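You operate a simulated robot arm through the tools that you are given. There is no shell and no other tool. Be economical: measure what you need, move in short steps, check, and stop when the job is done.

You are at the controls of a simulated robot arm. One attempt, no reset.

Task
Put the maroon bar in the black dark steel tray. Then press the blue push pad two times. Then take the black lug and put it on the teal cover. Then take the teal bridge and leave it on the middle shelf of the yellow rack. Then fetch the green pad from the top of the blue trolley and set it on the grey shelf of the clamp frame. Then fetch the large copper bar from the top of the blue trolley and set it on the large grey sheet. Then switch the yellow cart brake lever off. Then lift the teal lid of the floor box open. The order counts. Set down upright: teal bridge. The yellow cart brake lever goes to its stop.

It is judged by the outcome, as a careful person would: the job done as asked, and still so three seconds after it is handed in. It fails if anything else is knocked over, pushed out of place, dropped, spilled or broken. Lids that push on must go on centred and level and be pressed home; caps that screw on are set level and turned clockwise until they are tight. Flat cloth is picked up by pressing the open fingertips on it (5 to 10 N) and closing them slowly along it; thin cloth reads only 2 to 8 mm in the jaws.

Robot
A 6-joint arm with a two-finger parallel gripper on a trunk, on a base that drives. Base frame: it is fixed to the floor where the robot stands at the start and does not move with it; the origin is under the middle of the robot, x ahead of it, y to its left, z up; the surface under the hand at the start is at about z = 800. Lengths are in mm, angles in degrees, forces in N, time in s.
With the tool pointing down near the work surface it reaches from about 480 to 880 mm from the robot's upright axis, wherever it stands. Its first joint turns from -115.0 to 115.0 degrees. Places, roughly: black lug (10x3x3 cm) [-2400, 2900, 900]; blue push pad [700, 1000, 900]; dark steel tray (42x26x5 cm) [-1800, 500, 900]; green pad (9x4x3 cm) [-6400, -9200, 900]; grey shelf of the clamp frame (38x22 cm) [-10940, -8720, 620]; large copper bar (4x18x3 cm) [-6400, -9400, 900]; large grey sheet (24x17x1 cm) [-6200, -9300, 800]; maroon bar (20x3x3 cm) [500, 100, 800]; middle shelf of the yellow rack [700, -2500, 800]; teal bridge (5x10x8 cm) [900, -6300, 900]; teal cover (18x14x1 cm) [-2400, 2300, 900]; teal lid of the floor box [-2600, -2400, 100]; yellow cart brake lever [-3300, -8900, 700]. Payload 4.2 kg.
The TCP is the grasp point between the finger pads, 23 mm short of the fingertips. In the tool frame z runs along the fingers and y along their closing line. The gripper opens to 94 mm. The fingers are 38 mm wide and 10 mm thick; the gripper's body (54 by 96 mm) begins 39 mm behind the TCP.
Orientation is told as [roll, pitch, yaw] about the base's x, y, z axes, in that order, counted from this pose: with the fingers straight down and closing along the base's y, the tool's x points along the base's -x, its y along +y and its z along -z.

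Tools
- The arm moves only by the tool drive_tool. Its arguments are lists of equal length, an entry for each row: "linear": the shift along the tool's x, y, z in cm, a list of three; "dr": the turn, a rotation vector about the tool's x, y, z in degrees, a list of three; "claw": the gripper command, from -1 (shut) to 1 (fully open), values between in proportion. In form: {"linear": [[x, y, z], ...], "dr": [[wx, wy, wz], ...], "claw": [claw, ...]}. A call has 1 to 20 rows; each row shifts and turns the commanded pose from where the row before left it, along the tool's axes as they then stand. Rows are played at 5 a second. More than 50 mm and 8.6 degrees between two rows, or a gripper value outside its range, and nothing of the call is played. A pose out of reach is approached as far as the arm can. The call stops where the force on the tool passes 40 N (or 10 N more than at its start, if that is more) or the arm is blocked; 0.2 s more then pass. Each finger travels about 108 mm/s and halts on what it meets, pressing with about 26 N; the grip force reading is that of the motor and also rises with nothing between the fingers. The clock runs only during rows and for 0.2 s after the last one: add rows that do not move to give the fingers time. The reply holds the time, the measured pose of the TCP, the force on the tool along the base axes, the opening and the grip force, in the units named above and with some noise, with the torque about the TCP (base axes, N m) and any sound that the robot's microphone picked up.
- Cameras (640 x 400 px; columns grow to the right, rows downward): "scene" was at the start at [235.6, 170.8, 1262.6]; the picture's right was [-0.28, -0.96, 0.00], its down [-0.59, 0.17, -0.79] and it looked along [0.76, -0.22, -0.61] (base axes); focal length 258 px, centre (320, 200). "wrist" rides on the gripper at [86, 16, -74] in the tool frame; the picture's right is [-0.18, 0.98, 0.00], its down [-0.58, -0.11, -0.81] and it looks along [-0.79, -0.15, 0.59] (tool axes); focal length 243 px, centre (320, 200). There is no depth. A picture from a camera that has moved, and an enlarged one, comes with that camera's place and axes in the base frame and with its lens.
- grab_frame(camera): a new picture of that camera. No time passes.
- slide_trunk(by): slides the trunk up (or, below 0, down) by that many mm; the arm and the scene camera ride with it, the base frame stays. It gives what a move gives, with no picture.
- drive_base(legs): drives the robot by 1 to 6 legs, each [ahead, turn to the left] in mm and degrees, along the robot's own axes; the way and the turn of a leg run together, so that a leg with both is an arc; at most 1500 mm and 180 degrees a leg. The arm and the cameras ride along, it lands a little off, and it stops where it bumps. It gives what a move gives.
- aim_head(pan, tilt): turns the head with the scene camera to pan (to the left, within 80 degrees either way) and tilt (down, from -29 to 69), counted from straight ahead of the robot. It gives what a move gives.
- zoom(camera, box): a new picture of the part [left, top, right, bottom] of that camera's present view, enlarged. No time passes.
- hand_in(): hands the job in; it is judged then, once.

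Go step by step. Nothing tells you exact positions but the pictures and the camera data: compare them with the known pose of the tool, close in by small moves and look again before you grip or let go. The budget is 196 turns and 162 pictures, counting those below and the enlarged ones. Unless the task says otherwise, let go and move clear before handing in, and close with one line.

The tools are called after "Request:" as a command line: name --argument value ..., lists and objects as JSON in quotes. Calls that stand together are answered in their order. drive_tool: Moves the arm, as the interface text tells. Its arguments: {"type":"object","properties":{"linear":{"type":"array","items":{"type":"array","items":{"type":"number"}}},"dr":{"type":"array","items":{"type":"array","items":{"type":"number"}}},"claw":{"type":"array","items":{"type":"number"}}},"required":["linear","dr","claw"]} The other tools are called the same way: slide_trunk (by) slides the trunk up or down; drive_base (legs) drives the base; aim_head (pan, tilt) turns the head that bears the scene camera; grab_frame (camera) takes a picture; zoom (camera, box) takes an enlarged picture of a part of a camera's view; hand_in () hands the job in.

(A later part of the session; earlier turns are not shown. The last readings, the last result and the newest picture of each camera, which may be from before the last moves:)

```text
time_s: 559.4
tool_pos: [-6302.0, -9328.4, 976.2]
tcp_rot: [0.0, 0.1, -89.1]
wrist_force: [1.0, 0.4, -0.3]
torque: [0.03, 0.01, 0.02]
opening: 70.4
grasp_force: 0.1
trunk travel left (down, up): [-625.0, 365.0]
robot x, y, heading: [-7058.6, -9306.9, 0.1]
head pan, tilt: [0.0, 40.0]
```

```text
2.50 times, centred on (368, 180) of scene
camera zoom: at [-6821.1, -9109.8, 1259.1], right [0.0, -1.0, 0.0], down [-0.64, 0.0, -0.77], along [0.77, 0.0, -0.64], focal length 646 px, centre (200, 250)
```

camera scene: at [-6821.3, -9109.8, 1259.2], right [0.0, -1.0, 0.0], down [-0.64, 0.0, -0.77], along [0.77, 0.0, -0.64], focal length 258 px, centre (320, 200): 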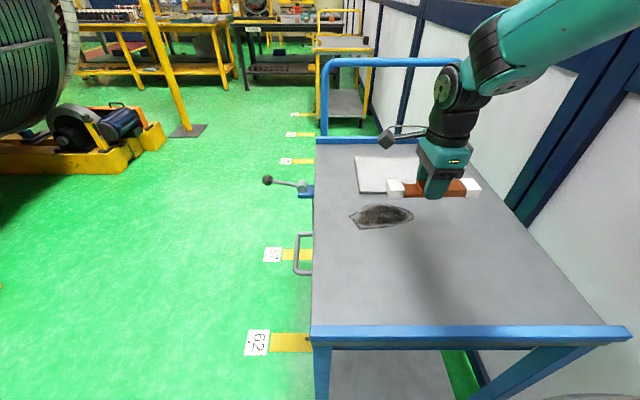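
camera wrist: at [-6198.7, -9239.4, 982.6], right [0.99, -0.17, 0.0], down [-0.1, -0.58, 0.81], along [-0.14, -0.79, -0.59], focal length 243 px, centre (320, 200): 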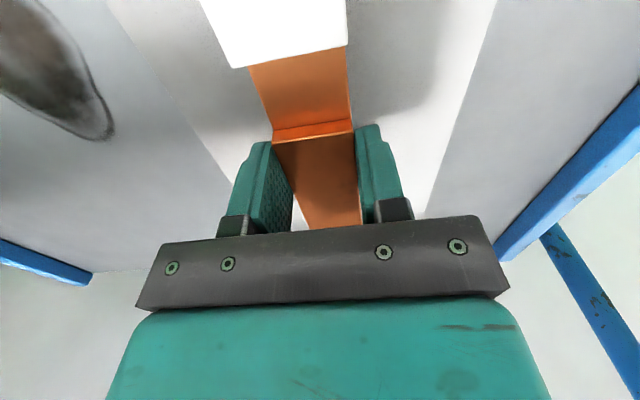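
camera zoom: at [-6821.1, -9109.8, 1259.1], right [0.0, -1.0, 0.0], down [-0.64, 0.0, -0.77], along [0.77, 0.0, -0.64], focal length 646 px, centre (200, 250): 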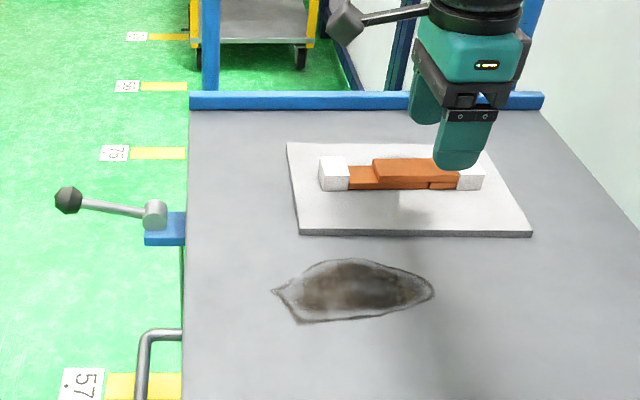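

The bar rests on the sheet. I raise and retract the arm, back away, curve north around the trolley, and head east to the yellow cart.

Request:
drive_tool --linear '[[0, -4.5, -2], [0, -4.5, -2], [0, -4.5, -2], [0, 0, -4]]' --dr '[[0, 0, 0], [0, 0, 0], [0, 0, 0], [0, 0, 0]]' --claw '[-1, -1, -1, -1]'

Request:
drive_base --legs '[[-600, 0], [550, 45], [900, 0], [0, -45], [1500, 0]]'

Request:
aim_head --pan -15 --tilt 18

Request:
grab_frame --camera "scene"

```text
time_s: 560.4
tool_pos: [-6439.4, -9330.7, 1075.8]
tcp_rot: [0.0, 0.2, -89.0]
wrist_force: [0.7, 0.2, -0.6]
torque: [-0.01, 0.03, 0.03]
opening: 0.0
grasp_force: 25.4
trunk travel left (down, up): [-625.0, 365.0]
robot x, y, heading: [-7057.1, -9306.7, 0.1]
head pan, tilt: [0.0, 40.0]
```

```text
time_s: 580.2
tool_pos: [-4413.4, -8436.4, 1075.6]
tcp_rot: [0.0, 0.1, -88.1]
wrist_force: [0.6, -1.2, 0.6]
torque: [0.0, 0.0, 0.01]
opening: 0.2
grasp_force: 26.1
trunk travel left (down, up): [-625.0, 365.0]
robot x, y, heading: [-5034.6, -8423.1, 0.9]
head pan, tilt: [0.0, 40.0]
```

```text
time_s: 581.0
tool_pos: [-4413.2, -8435.9, 1075.2]
tcp_rot: [0.1, 0.1, -88.2]
wrist_force: [-0.9, 0.2, 0.8]
torque: [0.03, -0.01, -0.04]
opening: 0.0
grasp_force: 26.1
trunk travel left (down, up): [-625.0, 365.0]
robot x, y, heading: [-5033.1, -8420.5, 1.4]
head pan, tilt: [-15.0, 18.0]
```

```text
42 pictures are left
camera scene: at [-4795.1, -8246.7, 1293.8], right [-0.24, -0.97, 0.0], down [-0.3, 0.07, -0.95], along [0.92, -0.23, -0.31], focal length 258 px, centre (320, 200)
```

scene: 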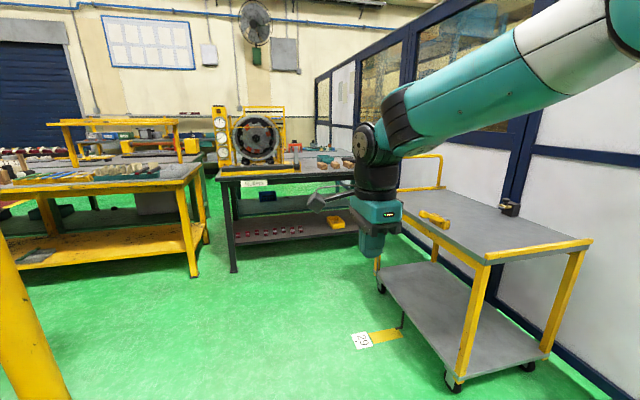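

Request:
zoom --camera "scene" --box '[330, 140, 522, 260]'

```text
3.33 times, centred on (426, 200) of scene
camera zoom: at [-4795.1, -8246.7, 1293.8], right [-0.24, -0.97, 0.0], down [-0.3, 0.07, -0.95], along [0.92, -0.23, -0.31], focal length 862 px, centre (-33, 200)
```

zoom: 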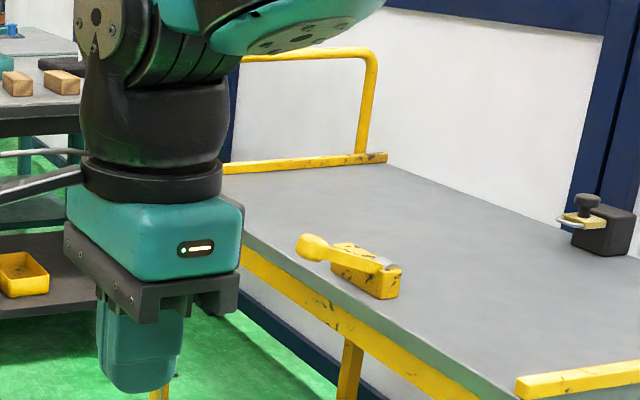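

The yellow block-and-knob on the top is not where the lever is listed (x ≈ -3300). I drive further east and look at the cart's side.

Request:
drive_base --legs '[[700, -1]]'

Request:
aim_head --pan -35 --tilt 25

Request:
grab_frame --camera "scene"

```text
time_s: 584.9
tool_pos: [-3706.4, -8457.1, 1075.9]
tcp_rot: [-0.1, 0.0, -90.2]
wrist_force: [-0.4, 0.2, 0.6]
torque: [-0.02, -0.01, -0.03]
opening: 0.0
grasp_force: 26.2
trunk travel left (down, up): [-625.0, 365.0]
robot x, y, heading: [-4326.3, -8419.2, -0.7]
head pan, tilt: [-15.0, 18.0]
```

```text
time_s: 585.7
tool_pos: [-3705.9, -8456.8, 1075.5]
tcp_rot: [-0.1, 0.1, -90.0]
wrist_force: [-0.9, 0.1, -1.0]
torque: [0.0, -0.01, 0.0]
opening: 0.0
grasp_force: 26.2
trunk travel left (down, up): [-625.0, 365.0]
robot x, y, heading: [-4327.2, -8421.8, -0.8]
head pan, tilt: [-35.0, 25.0]
```

```text
40 pictures are left
camera scene: at [-4095.6, -8282.3, 1282.6], right [-0.59, -0.81, 0.0], down [-0.34, 0.25, -0.91], along [0.73, -0.53, -0.42], focal length 258 px, centre (320, 200)
```

scene: 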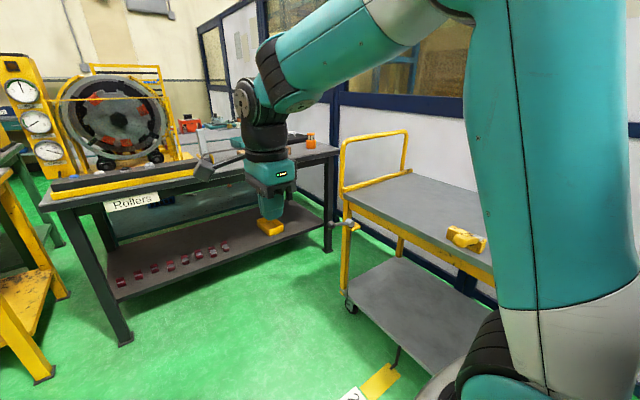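

A lever on the cart's north side near its far end shows at about (345, 225). I zoom.

Request:
zoom --camera "scene" --box '[296, 190, 392, 250]'

```text
6.67 times, centred on (344, 220) of scene
camera zoom: at [-4095.6, -8282.3, 1282.6], right [-0.59, -0.81, 0.0], down [-0.34, 0.25, -0.91], along [0.73, -0.53, -0.42], focal length 1723 px, centre (160, 67)
```

zoom: 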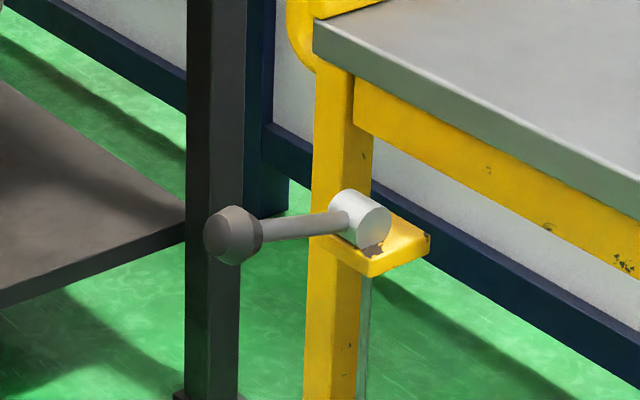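

The lever's hub axis runs along x; its rod points north to a knob near [-3327, -8899, 700]. I drive round to face it from the north and turn the tool to close along x.

Request:
drive_base --legs '[[0, 12.8], [850, 0], [0, -102]]'

Request:
drive_tool --linear '[[0, 0, 0], [0, 0, 0], [0, 0, 0], [0, 0, 0], [0, 0, 0], [0, 0, 0], [0, 0, 0], [0, 0, 0], [0, 0, 0], [0, 0, 0], [0, 0, 0]]' --dr '[[0, 0, -8.2], [0, 0, -8.2], [0, 0, -8.2], [0, 0, -8.2], [0, 0, -8.2], [0, 0, -8.2], [0, 0, -8.2], [0, 0, -8.2], [0, 0, -8.2], [0, 0, -8.2], [0, 0, -8]]' --claw '[0, 0, 0, 0, 0, 0, 0, 0, 0, 0, 0]'

Request:
aim_head --pan 0 --tilt 40

Request:
grab_frame --camera "scene"

Request:
grab_frame --camera "wrist"

```text
time_s: 595.4
tool_pos: [-3522.0, -8863.7, 1076.3]
tcp_rot: [0.0, 0.1, 179.8]
wrist_force: [-0.6, 0.0, -0.6]
torque: [0.01, -0.01, -0.02]
opening: 0.0
grasp_force: 26.2
trunk travel left (down, up): [-625.0, 365.0]
robot x, y, heading: [-3488.7, -8239.6, -90.8]
head pan, tilt: [-35.0, 25.0]
```

```text
time_s: 597.8
tool_pos: [-3522.3, -8863.7, 1076.2]
tcp_rot: [0.1, 0.0, -90.0]
wrist_force: [0.7, -0.7, -0.6]
torque: [0.02, 0.02, -0.01]
opening: 47.0
grasp_force: 0.0
trunk travel left (down, up): [-625.0, 365.0]
robot x, y, heading: [-3486.3, -8245.8, -90.9]
head pan, tilt: [-35.0, 25.0]
```

```text
time_s: 598.8
tool_pos: [-3522.1, -8864.3, 1075.9]
tcp_rot: [0.1, 0.0, -90.2]
wrist_force: [-0.6, 0.5, 0.4]
torque: [-0.02, 0.01, 0.0]
opening: 46.8
grasp_force: 0.1
trunk travel left (down, up): [-625.0, 365.0]
robot x, y, heading: [-3486.0, -8241.3, -90.7]
head pan, tilt: [0.0, 40.0]
```

```text
38 pictures are left
camera scene: at [-3294.8, -8483.4, 1259.3], right [-1.0, 0.02, 0.0], down [0.01, 0.64, -0.77], along [-0.01, -0.77, -0.64], focal length 258 px, centre (320, 200)
```

scene: 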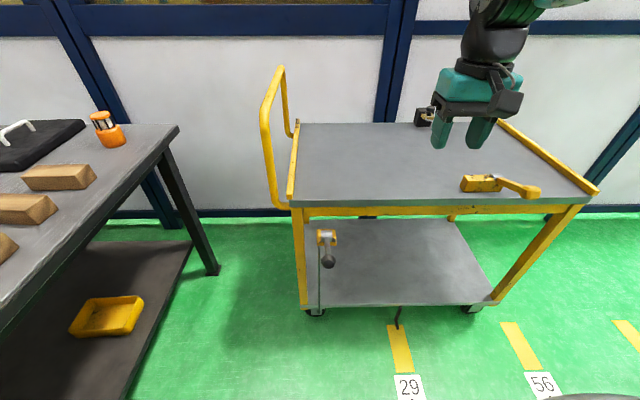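

```text
37 pictures are left
camera wrist: at [-3506.5, -8777.7, 1150.9], right [0.98, -0.19, 0.0], down [-0.11, -0.58, 0.81], along [-0.15, -0.79, -0.59], focal length 243 px, centre (320, 200)
```

wrist: 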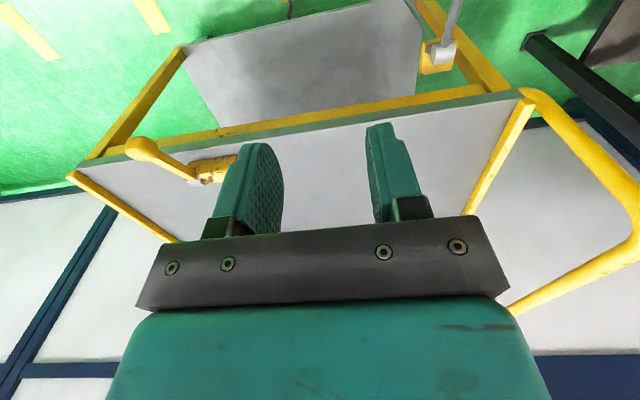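

Request:
zoom --camera "scene" --box '[280, 210, 376, 270]'

```text
6.67 times, centred on (328, 240) of scene
camera zoom: at [-3294.8, -8483.4, 1259.3], right [-1.0, 0.02, 0.0], down [0.01, 0.64, -0.77], along [-0.01, -0.77, -0.64], focal length 1723 px, centre (267, -67)
```

zoom: 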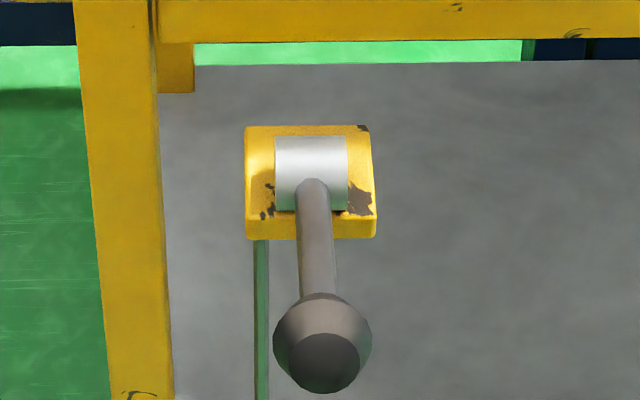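

The knob triangulates to [-3322, -8903, 700], hub at [-3321, -9016, 672], so the rod is 117 mm long, 14° above horizontal. I move above the knob with fingers open.

Request:
drive_tool --linear '[[-1, 4.5, 0], [-1, 4.5, 0], [-1, 4.5, 0], [-0.9, 4.5, 0], [0, 2, 0], [0, 0, 4.8], [0, 0, 4.8], [0, 0, 4.8], [0, 0, 4.8], [0, 0, 4.8], [0, 0, 4.8]]' --dr '[[0, 0, 0], [0, 0, 0], [0, 0, 0], [0, 0, 0], [0, 0, 0], [0, 0, 0], [0, 0, 0], [0, 0, 0], [0, 0, 0], [0, 0, 0], [0, 0, 0]]' --claw '[0.6, 0.6, 0.6, 0.6, 0.6, 0.6, 0.6, 0.6, 0.6, 0.6, 0.6]'

Request:
grab_frame --camera "wrist"

Request:
zoom --camera "scene" --box '[232, 180, 424, 300]'

```text
time_s: 601.2
tool_pos: [-3323.5, -8902.3, 788.8]
tcp_rot: [0.1, 0.0, -90.2]
wrist_force: [-0.4, 0.6, 0.9]
torque: [-0.02, -0.01, -0.01]
opening: 75.2
grasp_force: 0.0
trunk travel left (down, up): [-625.0, 365.0]
robot x, y, heading: [-3487.8, -8239.5, -90.9]
head pan, tilt: [0.0, 40.0]
```

```text
35 pictures are left
camera wrist: at [-3306.5, -8815.8, 863.5], right [0.98, -0.19, 0.0], down [-0.11, -0.58, 0.81], along [-0.15, -0.79, -0.59], focal length 243 px, centre (320, 200)
```

wrist: 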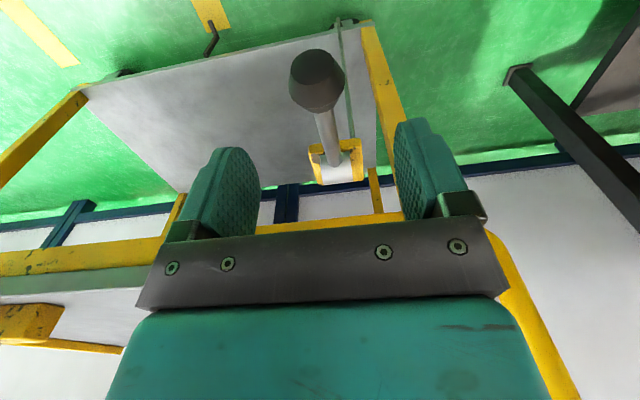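

```text
3.33 times, centred on (328, 240) of scene
camera zoom: at [-3294.8, -8483.1, 1259.4], right [-1.0, 0.02, 0.0], down [0.01, 0.64, -0.77], along [-0.01, -0.77, -0.64], focal length 862 px, centre (293, 67)
```

zoom: 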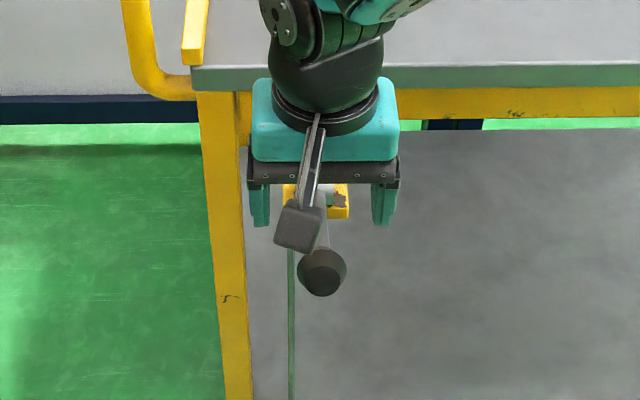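

Aligned. I descend round the knob and close on it.

Request:
drive_tool --linear '[[0, 0, 3], [0, 0, 3], [0, 0, 2], [0, 0, 0.7], [0, 0, 0], [0, 0, 0], [0, 0, 0], [0, 0, 0]]' --dr '[[0, 0, 0], [0, 0, 0], [0, 0, 0], [0, 0, 0], [0, 0, 0], [0, 0, 0], [0, 0, 0], [0, 0, 0]]' --claw '[0.6, 0.6, 0.6, 0.6, 0.2, -0.3, -1, -1]'

Request:
grab_frame --camera "wrist"

```text
time_s: 603.0
tool_pos: [-3324.6, -8902.6, 701.5]
tcp_rot: [-0.2, 0.1, -90.4]
wrist_force: [-33.2, -2.4, 1.5]
torque: [0.04, -0.15, 0.05]
opening: 39.2
grasp_force: 45.2
trunk travel left (down, up): [-625.0, 365.0]
robot x, y, heading: [-3486.3, -8244.2, -91.0]
head pan, tilt: [0.0, 40.0]
```

```text
33 pictures are left
camera wrist: at [-3307.7, -8816.6, 776.2], right [0.98, -0.19, 0.0], down [-0.11, -0.58, 0.81], along [-0.16, -0.79, -0.59], focal length 243 px, centre (320, 200)
```

wrist: 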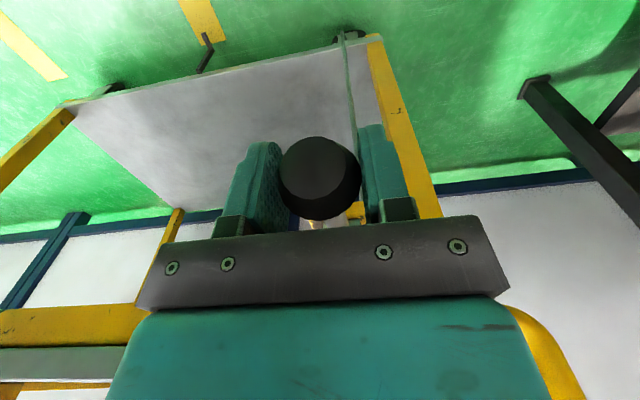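

The grip pulls sideways; I recentre by a couple of millimetres.

Request:
drive_tool --linear '[[0, -0.15, 0], [0, -0.1, 0], [0, 0, 0]]' --dr '[[0, 0, 0], [0, 0, 0], [0, 0, 0]]' --claw '[-1, -1, -1]'

```text
time_s: 603.8
tool_pos: [-3323.9, -8902.0, 701.6]
tcp_rot: [0.1, 0.0, -90.1]
wrist_force: [-19.7, 4.1, -1.6]
torque: [0.22, 0.22, -0.04]
opening: 38.9
grasp_force: 45.2
trunk travel left (down, up): [-625.0, 365.0]
robot x, y, heading: [-3486.6, -8245.1, -90.9]
head pan, tilt: [0.0, 40.0]
```

Request:
drive_tool --linear '[[0, -0.15, 0], [0, -0.15, 0], [0, 0, 0]]' --dr '[[0, 0, 0], [0, 0, 0], [0, 0, 0]]' --claw '[-1, -1, -1]'

```text
time_s: 604.6
tool_pos: [-3323.9, -8902.0, 702.1]
tcp_rot: [0.4, 0.1, -89.9]
wrist_force: [12.4, 5.2, -9.4]
torque: [1.08, -0.04, -0.01]
opening: 39.1
grasp_force: 45.4
trunk travel left (down, up): [-625.0, 365.0]
robot x, y, heading: [-3488.1, -8239.7, -90.7]
head pan, tilt: [0.0, 40.0]
```

Roughly balanced. I try raising the knob along its arc by a small amount.

Request:
drive_tool --linear '[[-0.1, 0.1, -0.5], [-0.15, 0, -0.5], [-0.2, 0, -0.5], [0, 0, 0]]' --dr '[[0, 0, 0], [0, 0, 0], [0, 0, 0], [0, 0, 0]]' --claw '[-1, -1, -1, -1]'

Request:
grab_frame --camera "wrist"

```text
time_s: 605.6
tool_pos: [-3324.4, -8907.2, 717.1]
tcp_rot: [0.3, 0.1, -90.0]
wrist_force: [25.2, 6.3, -11.3]
torque: [1.04, 0.05, -0.08]
opening: 39.2
grasp_force: 45.3
trunk travel left (down, up): [-625.0, 365.0]
robot x, y, heading: [-3483.4, -8241.5, -90.9]
head pan, tilt: [0.0, 40.0]
```

```text
32 pictures are left
camera wrist: at [-3309.1, -8821.0, 792.0], right [0.98, -0.18, 0.0], down [-0.11, -0.58, 0.8], along [-0.15, -0.79, -0.59], focal length 243 px, centre (320, 200)
```

wrist: 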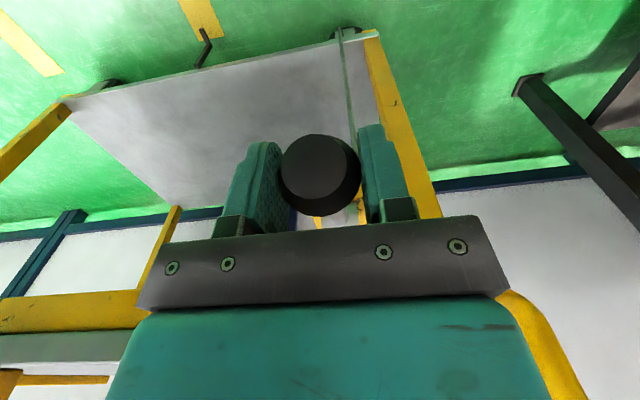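

The lever moves up freely. I continue along the arc.

Request:
drive_tool --linear '[[-0.33, 0.12, -0.68], [-0.34, 0, -0.67], [-0.45, 0, -0.68], [-0.46, 0, -0.67], [-0.54, 0, -0.6], [-0.55, 0, -0.6], [0, 0, 0]]' --dr '[[0, 0, 0], [0, 0, 0], [0, 0, 0], [0, 0, 0], [0, 0, 0], [0, 0, 0], [0, 0, 0]]' --claw '[-1, -1, -1, -1, -1, -1, -1]'

Request:
zoom --camera "scene" --box '[232, 180, 424, 300]'

```text
time_s: 607.2
tool_pos: [-3324.8, -8933.8, 754.8]
tcp_rot: [0.0, 0.1, -90.1]
wrist_force: [12.5, 16.5, 1.2]
torque: [1.22, -0.1, 0.0]
opening: 39.3
grasp_force: 45.6
trunk travel left (down, up): [-625.0, 365.0]
robot x, y, heading: [-3487.1, -8239.7, -90.9]
head pan, tilt: [0.0, 40.0]
```

```text
3.33 times, centred on (328, 240) of scene
camera zoom: at [-3294.2, -8482.9, 1259.3], right [-1.0, 0.02, 0.0], down [0.01, 0.64, -0.77], along [-0.01, -0.77, -0.64], focal length 862 px, centre (293, 67)
```

zoom: 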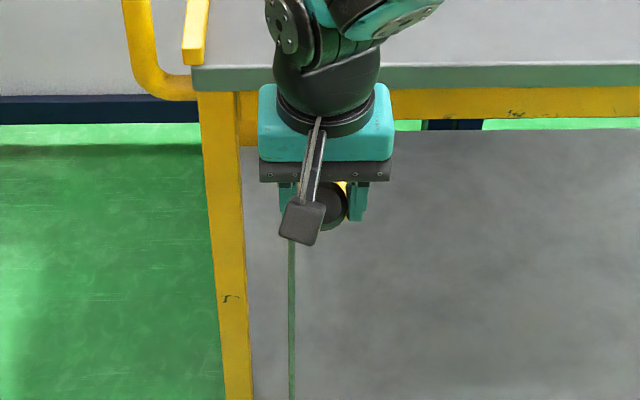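

Request:
drive_tool --linear '[[-0.61, 0, -0.54], [-0.62, 0, -0.53], [-0.68, 0, -0.45], [-0.69, 0, -0.44], [0, 0, 0]]' --dr '[[0, 0, 0], [0, 0, 0], [0, 0, 0], [0, 0, 0], [0, 0, 0]]' --claw '[-1, -1, -1, -1, -1]'

```text
time_s: 608.4
tool_pos: [-3326.1, -8961.5, 774.4]
tcp_rot: [0.0, 0.0, -90.3]
wrist_force: [-6.8, 12.8, 1.1]
torque: [1.11, 0.14, 0.02]
opening: 39.4
grasp_force: 45.5
trunk travel left (down, up): [-625.0, 365.0]
robot x, y, heading: [-3485.7, -8243.3, -90.8]
head pan, tilt: [0.0, 40.0]
```

Request:
drive_tool --linear '[[-0.74, 0, -0.35], [-0.75, 0, -0.34], [-0.78, 0, -0.24], [-0.78, 0, -0.23], [0, 0, 0]]' --dr '[[0, 0, 0], [0, 0, 0], [0, 0, 0], [0, 0, 0], [0, 0, 0]]' --claw '[-1, -1, -1, -1, -1]'

Request:
zoom --camera "scene" --box '[232, 180, 424, 300]'

```text
time_s: 609.6
tool_pos: [-3325.8, -8992.2, 787.3]
tcp_rot: [0.1, 0.1, -90.2]
wrist_force: [-9.1, 10.8, 6.8]
torque: [1.17, 0.14, 0.07]
opening: 39.0
grasp_force: 45.1
trunk travel left (down, up): [-625.0, 365.0]
robot x, y, heading: [-3489.0, -8241.4, -90.7]
head pan, tilt: [0.0, 40.0]
```

```text
3.33 times, centred on (328, 240) of scene
camera zoom: at [-3295.1, -8482.9, 1259.5], right [-1.0, 0.02, 0.0], down [0.01, 0.64, -0.77], along [-0.01, -0.77, -0.64], focal length 862 px, centre (293, 67)
```

zoom: 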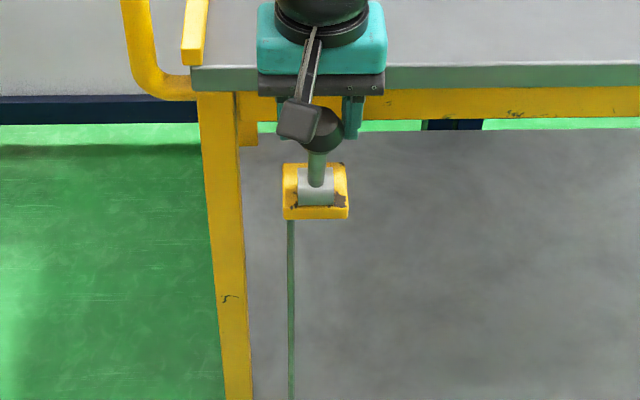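

Request:
drive_tool --linear '[[-0.8, 0, -0.14], [-0.8, 0, -0.09], [-0.4, 0, 0], [0, 0, 0]]' --dr '[[0, 0, 0], [0, 0, 0], [0, 0, 0], [0, 0, 0]]' --claw '[-1, -1, -1, -1]'

```text
time_s: 610.6
tool_pos: [-3324.4, -9010.4, 789.9]
tcp_rot: [0.2, -0.1, -90.1]
wrist_force: [-0.3, 6.3, 7.7]
torque: [0.8, -0.02, 0.06]
opening: 38.3
grasp_force: 44.8
trunk travel left (down, up): [-625.0, 365.0]
robot x, y, heading: [-3489.4, -8244.6, -90.8]
head pan, tilt: [0.0, 40.0]
```

Request:
drive_tool --linear '[[-0.5, 0, 0], [-0.5, 0, 0], [-0.5, 0, 0.03], [0, 0, 0]]' --dr '[[0, 0, 0], [0, 0, 0], [0, 0, 0], [0, 0, 0]]' --claw '[-1, -1, -1, -1]'

Request:
zoom --camera "scene" --box '[264, 170, 392, 250]'

```text
time_s: 611.6
tool_pos: [-3325.7, -9025.8, 787.4]
tcp_rot: [0.1, -0.1, -90.2]
wrist_force: [0.9, -2.2, -1.1]
torque: [-0.04, -0.01, -0.03]
opening: 0.0
grasp_force: 41.7
trunk travel left (down, up): [-625.0, 365.0]
robot x, y, heading: [-3484.5, -8240.7, -90.9]
head pan, tilt: [0.0, 40.0]
```

```text
5.00 times, centred on (328, 210) of scene
camera zoom: at [-3294.7, -8483.6, 1259.1], right [-1.0, 0.02, 0.0], down [0.01, 0.64, -0.77], along [-0.01, -0.77, -0.64], focal length 1292 px, centre (280, 150)
```

zoom: 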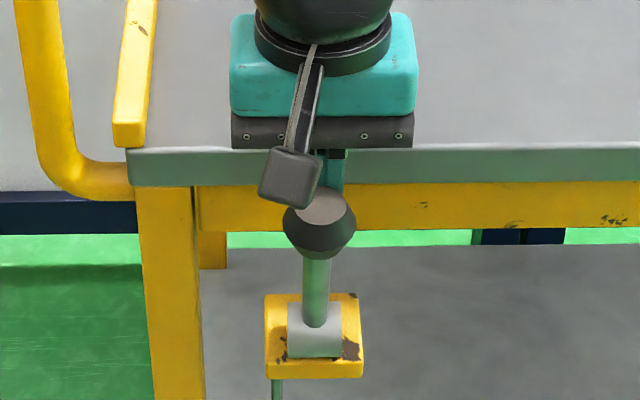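

The lever stopped near 78° and the knob slipped out of the fingers. I lift over it and push it gently from the north side to be sure it is at its stop.

Request:
drive_tool --linear '[[-0.3, 0, -1], [0, 0, -3], [0, 0, -4], [4.5, 0, 0], [4.5, 0, 0], [2, 0, 0], [0, 0, 4], [0, 0, 3]]' --dr '[[0, 0, 0], [0, 0, 0], [0, 0, 0], [0, 0, 0], [0, 0, 0], [0, 0, 0], [0, 0, 0], [0, 0, 0]]' --claw '[-1, -1, -1, -1, -1, -1, -1, -1]'

Request:
zoom --camera "scene" --box '[264, 170, 392, 250]'

Request:
grab_frame --camera "wrist"

```text
time_s: 613.4
tool_pos: [-3326.1, -8919.6, 800.7]
tcp_rot: [0.1, 0.0, -90.1]
wrist_force: [0.1, -0.5, -0.1]
torque: [-0.01, 0.01, 0.02]
opening: 0.0
grasp_force: 42.7
trunk travel left (down, up): [-625.0, 365.0]
robot x, y, heading: [-3485.0, -8244.2, -91.0]
head pan, tilt: [0.0, 40.0]
```

```text
5.00 times, centred on (328, 210) of scene
camera zoom: at [-3294.7, -8483.2, 1259.3], right [-1.0, 0.02, 0.0], down [0.01, 0.64, -0.77], along [-0.01, -0.77, -0.64], focal length 1292 px, centre (280, 150)
```

zoom: 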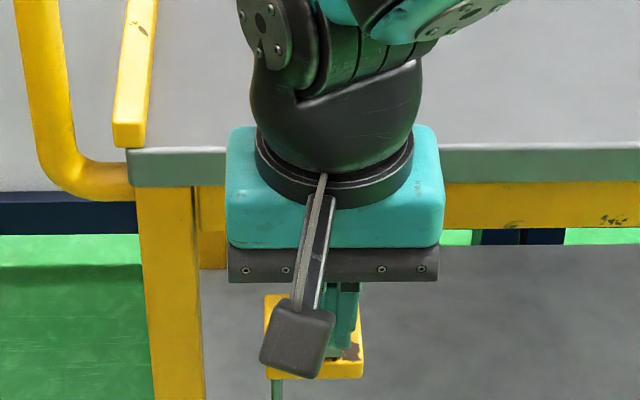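

```text
27 pictures are left
camera wrist: at [-3310.1, -8832.7, 873.9], right [0.98, -0.19, 0.0], down [-0.11, -0.58, 0.81], along [-0.15, -0.79, -0.59], focal length 243 px, centre (320, 200)
```

wrist: 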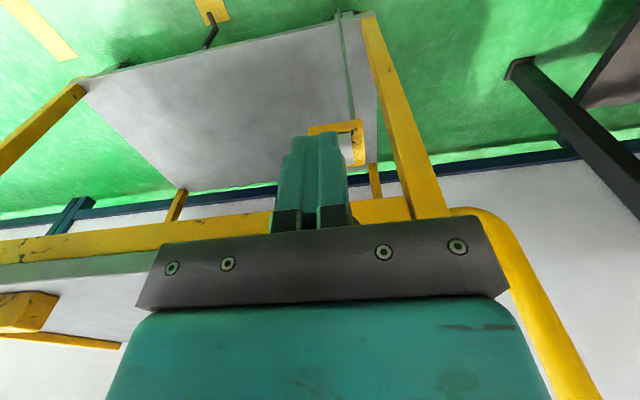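

Request:
drive_tool --linear '[[-1, 0, 0], [-1, 0, 0], [-0.5, 0, 0], [-0.4, 0, 0], [-0.4, 0, 0], [-0.3, 0, 0], [-0.3, 0, 0], [-0.3, 0, 0], [-0.3, 0, 0]]' --dr '[[0, 0, 0], [0, 0, 0], [0, 0, 0], [0, 0, 0], [0, 0, 0], [0, 0, 0], [0, 0, 0], [0, 0, 0], [0, 0, 0]]' --claw '[-1, -1, -1, -1, -1, -1, -1, -1, -1]'

```text
time_s: 615.4
tool_pos: [-3324.7, -8960.9, 799.0]
tcp_rot: [0.0, 0.4, -90.1]
wrist_force: [-3.1, 23.1, 5.4]
torque: [0.09, 0.25, -0.04]
opening: 0.0
grasp_force: 42.9
trunk travel left (down, up): [-625.0, 365.0]
robot x, y, heading: [-3485.9, -8238.6, -90.9]
head pan, tilt: [0.0, 40.0]
```

Request:
drive_tool --linear '[[-0.2, 0, 0], [-0.2, 0, 0], [-0.2, 0, 0], [-0.2, 0, 0]]' --dr '[[0, 0, 0], [0, 0, 0], [0, 0, 0], [0, 0, 0]]' --claw '[-1, -1, -1, -1]'

```text
time_s: 615.9
tool_pos: [-3325.1, -8960.1, 798.4]
tcp_rot: [-0.1, 0.8, -89.8]
wrist_force: [-1.2, 12.3, 6.2]
torque: [-0.04, 0.03, 0.02]
opening: 0.1
grasp_force: 42.4
trunk travel left (down, up): [-625.0, 365.0]
robot x, y, heading: [-3484.8, -8242.3, -90.7]
head pan, tilt: [0.0, 40.0]
stopped in row 2: the force on the tool passed its limit at 43 N (the readings are from after the stop); the commanded pose is now the measured one
```

The lever is hard against its stop. I back away and confirm it stays there.

Request:
drive_tool --linear '[[1, 0, 0], [3, 0, 0], [4, 0, 0], [0, 0, -4.5], [0, 0, -4.5], [0, 0, -4.5], [0, 0, -4.5], [0, 0, -4.5], [0, -4.5, 0], [0, -4.5, 0]]' --dr '[[0, 0, 0], [0, -0.8, 0], [0, 0, 0], [0, 0, 0], [0, 0, 0], [0, 0, 0], [0, 0, 0], [0, 0, 0], [0, 0, 0], [0, 0, 0]]' --claw '[-1, -1, -1, -1, -1, -1, -1, -1, -1, -1]'

Request:
zoom --camera "scene" --box '[232, 170, 424, 290]'

```text
time_s: 618.1
tool_pos: [-3416.2, -8879.2, 1022.8]
tcp_rot: [-0.2, -0.1, -89.8]
wrist_force: [1.0, -0.5, -0.5]
torque: [0.0, 0.04, 0.0]
opening: 0.0
grasp_force: 42.0
trunk travel left (down, up): [-625.0, 365.0]
robot x, y, heading: [-3489.5, -8242.2, -91.0]
head pan, tilt: [0.0, 40.0]
```

```text
3.33 times, centred on (328, 230) of scene
camera zoom: at [-3294.2, -8483.1, 1259.1], right [-1.0, 0.02, 0.0], down [0.01, 0.64, -0.77], along [-0.01, -0.77, -0.64], focal length 862 px, centre (293, 100)
```

zoom: 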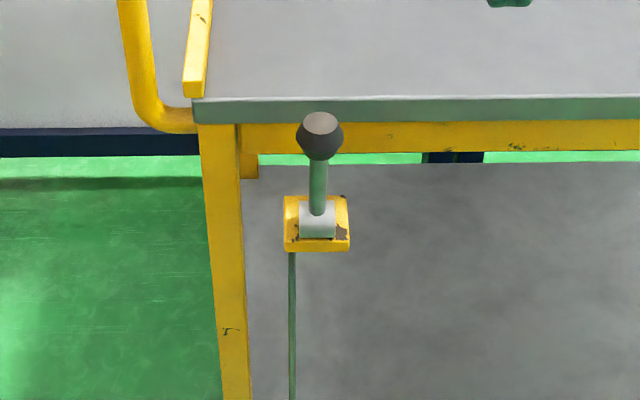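

The lever stays up at its stop. Now for the floor box: I turn north (via west) and look for a clear way.

Request:
drive_base --legs '[[0, -179]]'

Request:
aim_head --pan -10 --tilt 15

Request:
grab_frame --camera "scene"

```text
time_s: 625.8
tool_pos: [-3561.2, -7607.2, 1021.7]
tcp_rot: [-0.1, -0.2, 90.5]
wrist_force: [0.2, 0.2, 0.7]
torque: [-0.01, 0.0, -0.02]
opening: 0.0
grasp_force: 42.1
trunk travel left (down, up): [-625.0, 365.0]
robot x, y, heading: [-3488.1, -8241.1, 89.1]
head pan, tilt: [0.0, 40.0]
```

```text
time_s: 626.7
tool_pos: [-3561.5, -7607.1, 1022.4]
tcp_rot: [0.0, -0.1, 90.5]
wrist_force: [0.4, -0.5, 0.2]
torque: [0.01, -0.02, 0.0]
opening: 0.1
grasp_force: 42.7
trunk travel left (down, up): [-625.0, 365.0]
robot x, y, heading: [-3488.6, -8244.7, 89.4]
head pan, tilt: [-10.0, 15.0]
```

```text
25 pictures are left
camera scene: at [-3662.5, -7997.3, 1298.7], right [0.98, -0.18, 0.0], down [-0.05, -0.26, -0.97], along [0.18, 0.95, -0.26], focal length 258 px, centre (320, 200)
```

scene: 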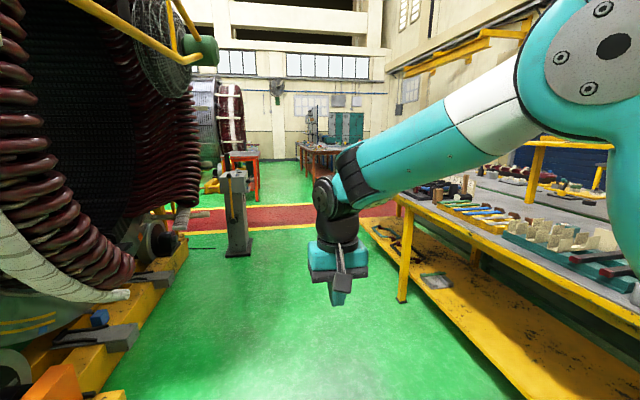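

The corridor north at x ≈ -3490 is clear. I drive up to the red aisle and look at the floor box.

Request:
drive_base --legs '[[1500, 0], [1500, 0], [1400, 0]]'

Request:
aim_head --pan -20 --tilt 28

Request:
grab_frame --camera "scene"

```text
time_s: 647.5
tool_pos: [-3523.6, -3261.5, 1023.0]
tcp_rot: [-0.1, -0.2, 90.2]
wrist_force: [0.4, 0.1, 0.6]
torque: [-0.01, 0.04, -0.01]
opening: 0.0
grasp_force: 42.8
trunk travel left (down, up): [-625.0, 365.0]
robot x, y, heading: [-3449.5, -3892.8, 89.0]
head pan, tilt: [-10.0, 15.0]
```

```text
time_s: 648.2
tool_pos: [-3523.6, -3260.6, 1023.1]
tcp_rot: [0.0, -0.2, 90.2]
wrist_force: [0.4, 0.4, -0.2]
torque: [0.01, 0.01, 0.03]
opening: 0.0
grasp_force: 42.3
trunk travel left (down, up): [-625.0, 365.0]
robot x, y, heading: [-3451.5, -3895.9, 89.2]
head pan, tilt: [-20.0, 28.0]
```

```text
24 pictures are left
camera scene: at [-3611.7, -3656.2, 1277.8], right [0.94, -0.35, 0.0], down [-0.17, -0.44, -0.88], along [0.31, 0.83, -0.47], focal length 258 px, centre (320, 200)
```

scene: 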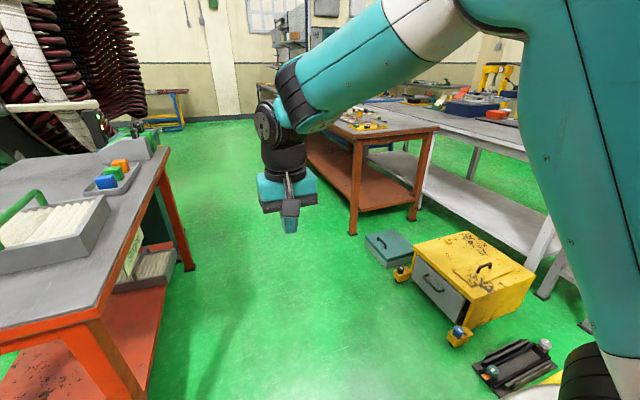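

Request:
zoom --camera "scene" --box '[340, 215, 436, 275]'

```text
6.67 times, centred on (388, 245) of scene
camera zoom: at [-3611.7, -3656.2, 1277.8], right [0.94, -0.35, 0.0], down [-0.17, -0.44, -0.88], along [0.31, 0.83, -0.47], focal length 1723 px, centre (-133, -100)
```

zoom: 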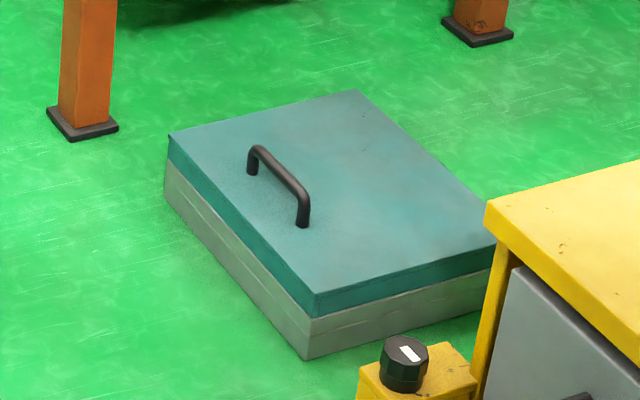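

The floor box lid spans about x -2707..-2470, y -2537..-2240, with a handle along y at [-2656, -2380, ~130] and its hinge on the east side. I drive to stand west of it, arm high while turning.

Request:
slide_trunk --by 150

Request:
drive_base --legs '[[0, -9.3], [1500, 0], [0, -80]]'

Request:
slide_trunk --by -500

Request:
aim_head --pan 0 --tilt 50

Request:
grab_frame --camera "scene"

```text
time_s: 650.0
tool_pos: [-3524.1, -3260.0, 1170.9]
tcp_rot: [-0.1, -0.2, 90.1]
wrist_force: [0.2, 0.1, 0.1]
torque: [0.01, -0.02, 0.02]
opening: 0.0
grasp_force: 42.3
trunk travel left (down, up): [-775.0, 215.0]
robot x, y, heading: [-3451.2, -3898.0, 89.1]
head pan, tilt: [-20.0, 28.0]
```

```text
time_s: 661.5
tool_pos: [-2555.9, -2371.2, 1172.2]
tcp_rot: [-0.1, -0.2, -0.8]
wrist_force: [0.3, -0.3, 0.2]
torque: [0.02, -0.04, -0.01]
opening: 0.0
grasp_force: 42.2
trunk travel left (down, up): [-775.0, 215.0]
robot x, y, heading: [-3192.8, -2432.7, -1.9]
head pan, tilt: [-20.0, 28.0]
```

```text
refused: -500 is not a number from -400 to 400
```

```text
time_s: 662.4
tool_pos: [-2555.3, -2371.4, 1172.0]
tcp_rot: [-0.3, -0.2, -0.7]
wrist_force: [0.8, -0.2, 1.0]
torque: [0.0, 0.0, 0.0]
opening: 0.1
grasp_force: 42.3
trunk travel left (down, up): [-775.0, 215.0]
robot x, y, heading: [-3190.6, -2430.3, -1.6]
head pan, tilt: [0.0, 50.0]
```

```text
22 pictures are left
camera scene: at [-2957.2, -2244.5, 1395.1], right [-0.03, -1.0, 0.0], down [-0.77, 0.02, -0.64], along [0.64, -0.02, -0.77], focal length 258 px, centre (320, 200)
```

scene: 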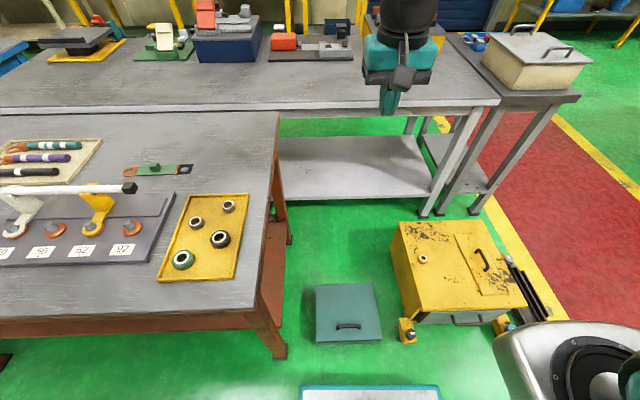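

The lid and handle agree with my estimate: handle centre [-2650, -2383]. I open the fingers, turn to close along x, pull back over the handle, and lower the trunk.

Request:
drive_tool --linear '[[3, 0, 0], [3, 0, 0], [3, -1, 0], [0, 0, 0], [0, 0, 0], [0, 0, 0], [0, 0, 0], [0, 0, 0], [0, 0, 0], [0, 0, 0], [0, 0, 0]]' --dr '[[0, 0, 8.1], [0, 0, 8.1], [0, 0, 8.1], [0, 0, 8.1], [0, 0, 8.1], [0, 0, 8.1], [0, 0, 8.1], [0, 0, 8.1], [0, 0, 8.1], [0, 0, 8.1], [0, 0, 8.1]]' --claw '[0, 0, 0, 0, 0, 0, 0, 0, 0, 0, 0]'

Request:
slide_trunk --by -400

Request:
slide_trunk --by -350

Request:
grab_frame --camera "scene"

Request:
grab_frame --camera "wrist"

```text
time_s: 664.8
tool_pos: [-2647.1, -2368.6, 1172.2]
tcp_rot: [0.2, -0.1, -90.0]
wrist_force: [0.7, 0.1, 0.3]
torque: [-0.01, -0.01, -0.01]
opening: 47.1
grasp_force: 0.1
trunk travel left (down, up): [-775.0, 215.0]
robot x, y, heading: [-3193.5, -2432.3, -1.9]
head pan, tilt: [0.0, 50.0]
```

```text
time_s: 668.6
tool_pos: [-2647.5, -2368.1, 772.9]
tcp_rot: [0.2, -0.1, -89.9]
wrist_force: [-0.3, -0.7, 0.7]
torque: [0.0, -0.02, -0.02]
opening: 46.9
grasp_force: 0.0
trunk travel left (down, up): [-375.0, 615.0]
robot x, y, heading: [-3195.0, -2433.6, -1.7]
head pan, tilt: [0.0, 50.0]
```

```text
time_s: 672.1
tool_pos: [-2647.1, -2367.3, 423.2]
tcp_rot: [0.2, -0.1, -89.9]
wrist_force: [-0.3, -1.2, 1.1]
torque: [0.0, 0.03, 0.01]
opening: 46.7
grasp_force: 0.1
trunk travel left (down, up): [-25.0, 965.0]
robot x, y, heading: [-3193.6, -2435.1, -2.0]
head pan, tilt: [0.0, 50.0]
```

```text
21 pictures are left
camera scene: at [-2957.3, -2244.4, 645.1], right [-0.03, -1.0, 0.0], down [-0.77, 0.02, -0.64], along [0.64, -0.02, -0.77], focal length 258 px, centre (320, 200)
```

scene: 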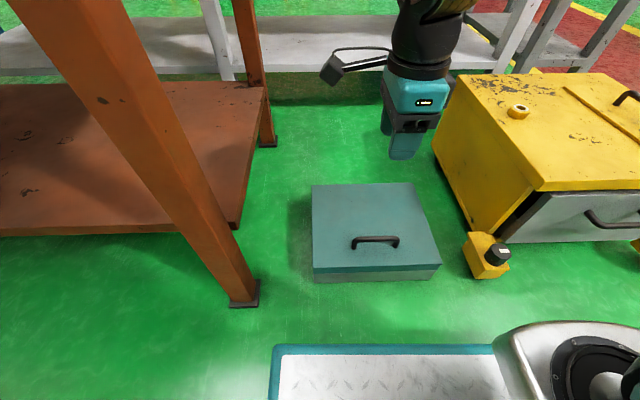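

```text
20 pictures are left
camera wrist: at [-2631.9, -2281.7, 496.9], right [0.98, -0.18, 0.0], down [-0.11, -0.58, 0.81], along [-0.15, -0.79, -0.59], focal length 243 px, centre (320, 200)
```

wrist: 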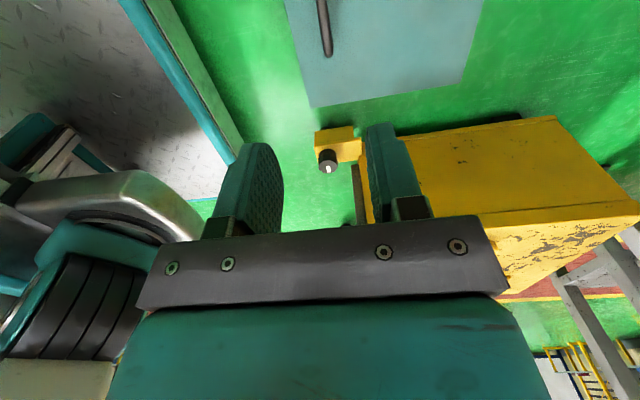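

The handle bar triangulates to [-2649, -2382, 134]. I descend toward it.

Request:
drive_tool --linear '[[-1.5, -0.2, 4.5], [0, 0, 4.8], [0, 0, 4.8], [0, 0, 4.8], [0, 0, 4.5], [0, 0, 1.5]]' --dr '[[0, 0, 0], [0, 0, 0], [0, 0, 0], [0, 0, 0], [0, 0, 0], [0, 0, 0]]' --claw '[0, 0, 0, 0, 0, 0]'

Request:
grab_frame --camera "wrist"

Request:
zoom --camera "scene" --box '[290, 170, 450, 290]'

```text
time_s: 673.5
tool_pos: [-2648.8, -2384.0, 173.0]
tcp_rot: [0.2, -0.1, -89.9]
wrist_force: [0.2, -0.3, 0.1]
torque: [0.02, 0.01, 0.03]
opening: 47.0
grasp_force: 0.0
trunk travel left (down, up): [-25.0, 965.0]
robot x, y, heading: [-3194.1, -2431.9, -2.0]
head pan, tilt: [0.0, 50.0]
```

```text
19 pictures are left
camera wrist: at [-2632.7, -2297.0, 246.3], right [0.98, -0.18, 0.0], down [-0.11, -0.58, 0.81], along [-0.15, -0.79, -0.59], focal length 243 px, centre (320, 200)
```

wrist: 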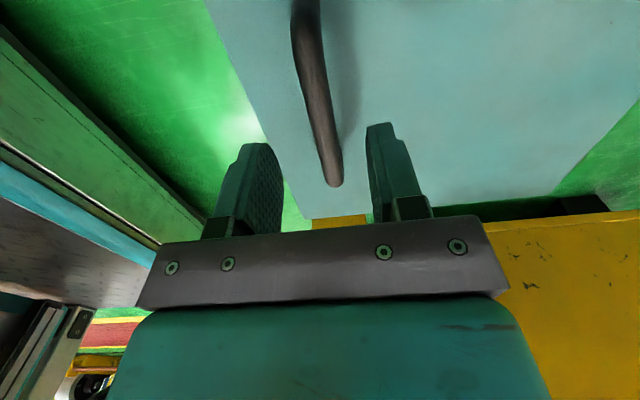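

```text
3.33 times, centred on (370, 230) of scene
camera zoom: at [-2957.3, -2244.4, 645.1], right [-0.03, -1.0, 0.0], down [-0.77, 0.02, -0.64], along [0.64, -0.02, -0.77], focal length 862 px, centre (153, 100)
```

zoom: 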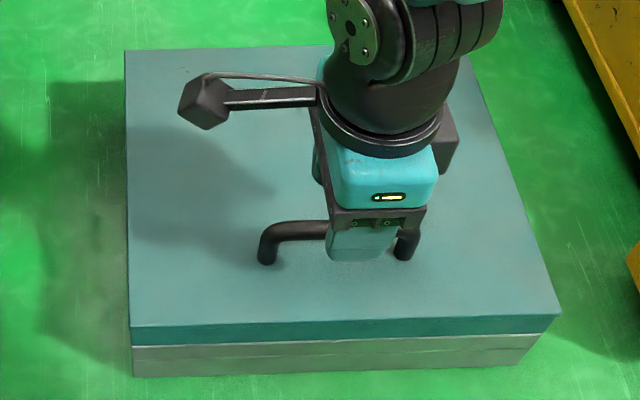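

Request:
drive_tool --linear '[[0.3, -0.2, 1.5], [0, 0, 1], [0, 0, 0.5], [0, 0, 0.3], [0, 0, 0]]' --dr '[[0, 0, 0], [0, 0, 0], [0, 0, 0], [0, 0, 0], [0, 0, 0]]' --claw '[0, 0, 0, 0, 0]'

Request:
zoom --camera "scene" --box '[330, 210, 426, 270]'

```text
time_s: 674.7
tool_pos: [-2651.2, -2380.2, 139.4]
tcp_rot: [0.2, -0.1, -89.9]
wrist_force: [-0.2, -0.3, 0.4]
torque: [-0.01, -0.02, -0.03]
opening: 46.9
grasp_force: 0.0
trunk travel left (down, up): [-25.0, 965.0]
robot x, y, heading: [-3195.9, -2434.4, -1.7]
head pan, tilt: [0.0, 50.0]
```

```text
6.67 times, centred on (378, 240) of scene
camera zoom: at [-2957.3, -2244.4, 645.1], right [-0.03, -1.0, 0.0], down [-0.77, 0.02, -0.64], along [0.64, -0.02, -0.77], focal length 1723 px, centre (-67, -67)
```

zoom: 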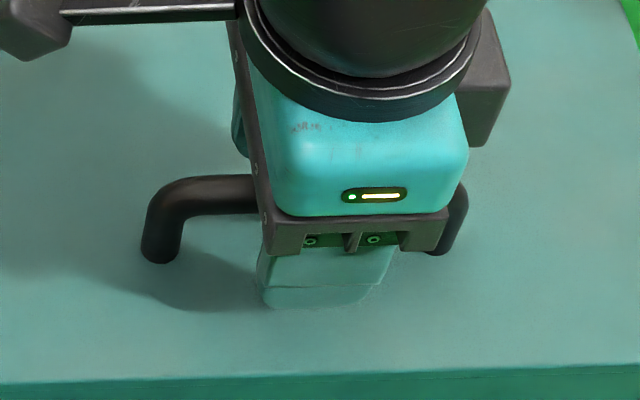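

Fingers straddle the bar without touching the lid. I close and lift slightly to test.

Request:
drive_tool --linear '[[0, 0, 0.2], [0, 0, 0], [0, 0, 0], [0, 0, 0], [0, 0, -0.5], [0, 0, -0.5], [0, 0, -0.5], [0, 0, 0]]' --dr '[[0, 0, 0], [0, 0, 0], [0, 0, 0], [0, 0, 0], [0, 0, 0], [0, 0, 0], [0, 0, 0], [0, 0, 0]]' --claw '[-0.5, -1, -1, -1, -1, -1, -1, -1]'

Request:
grab_frame --camera "wrist"

```text
time_s: 675.6
tool_pos: [-2645.7, -2380.9, 138.1]
tcp_rot: [0.9, -0.1, -90.0]
wrist_force: [1.7, 1.4, -4.2]
torque: [-0.11, 0.07, 0.25]
opening: 13.7
grasp_force: 44.8
trunk travel left (down, up): [-25.0, 965.0]
robot x, y, heading: [-3189.6, -2432.3, -1.7]
head pan, tilt: [0.0, 50.0]
stopped in row 4: the force on the tool passed its limit at 41 N (the readings are from after the stop); the commanded pose is now the measured one
```

```text
16 pictures are left
camera wrist: at [-2631.3, -2294.1, 213.3], right [0.98, -0.18, 0.02], down [-0.12, -0.58, 0.8], along [-0.14, -0.79, -0.59], focal length 243 px, centre (320, 200)
```

wrist: 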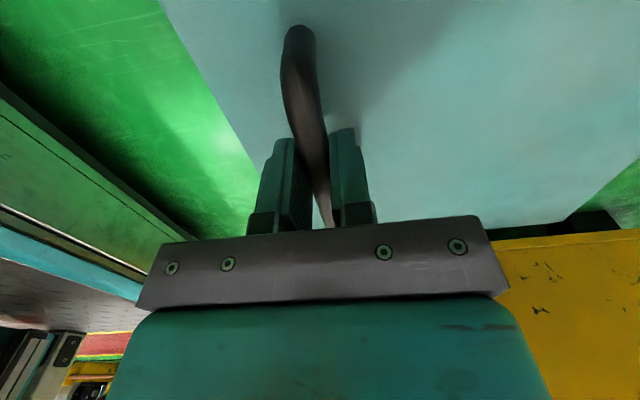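

Gripped on the 13.7 mm bar. I start the opening arc about the east hinge in small steps.

Request:
drive_tool --linear '[[0, 0.2, -0.8], [0, 0.22, -0.88], [0, 0.28, -0.82], [0, 0.29, -0.83], [0, 0, 0]]' --dr '[[0, 0, 0], [0, 0, 0], [0, 0, 0], [0, 0, 0], [0, 0, 0]]' --claw '[-1, -1, -1, -1, -1]'

Request:
grab_frame --camera "scene"

```text
time_s: 676.5
tool_pos: [-2634.4, -2379.1, 167.0]
tcp_rot: [1.5, 0.0, -90.1]
wrist_force: [3.8, -1.0, -5.9]
torque: [0.2, -0.03, 0.26]
opening: 13.6
grasp_force: 45.5
trunk travel left (down, up): [-25.0, 965.0]
robot x, y, heading: [-3191.7, -2430.7, -1.7]
head pan, tilt: [0.0, 50.0]
stopped in row 4: the force on the tool passed its limit at 43 N (the readings are from after the stop); the commanded pose is now the measured one
```

```text
15 pictures are left
camera scene: at [-2956.5, -2244.6, 645.2], right [-0.03, -1.0, 0.0], down [-0.77, 0.02, -0.64], along [0.64, -0.02, -0.77], focal length 258 px, centre (320, 200)
```

scene: 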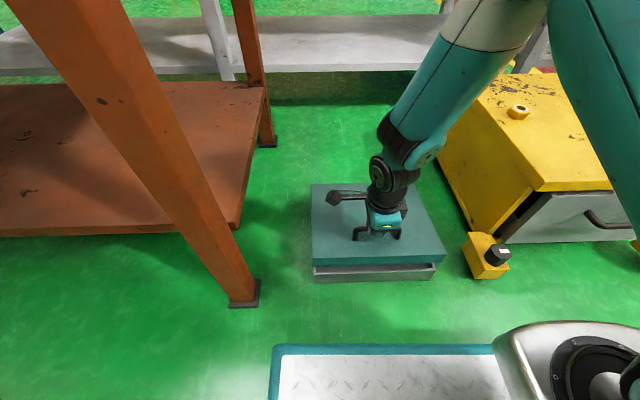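

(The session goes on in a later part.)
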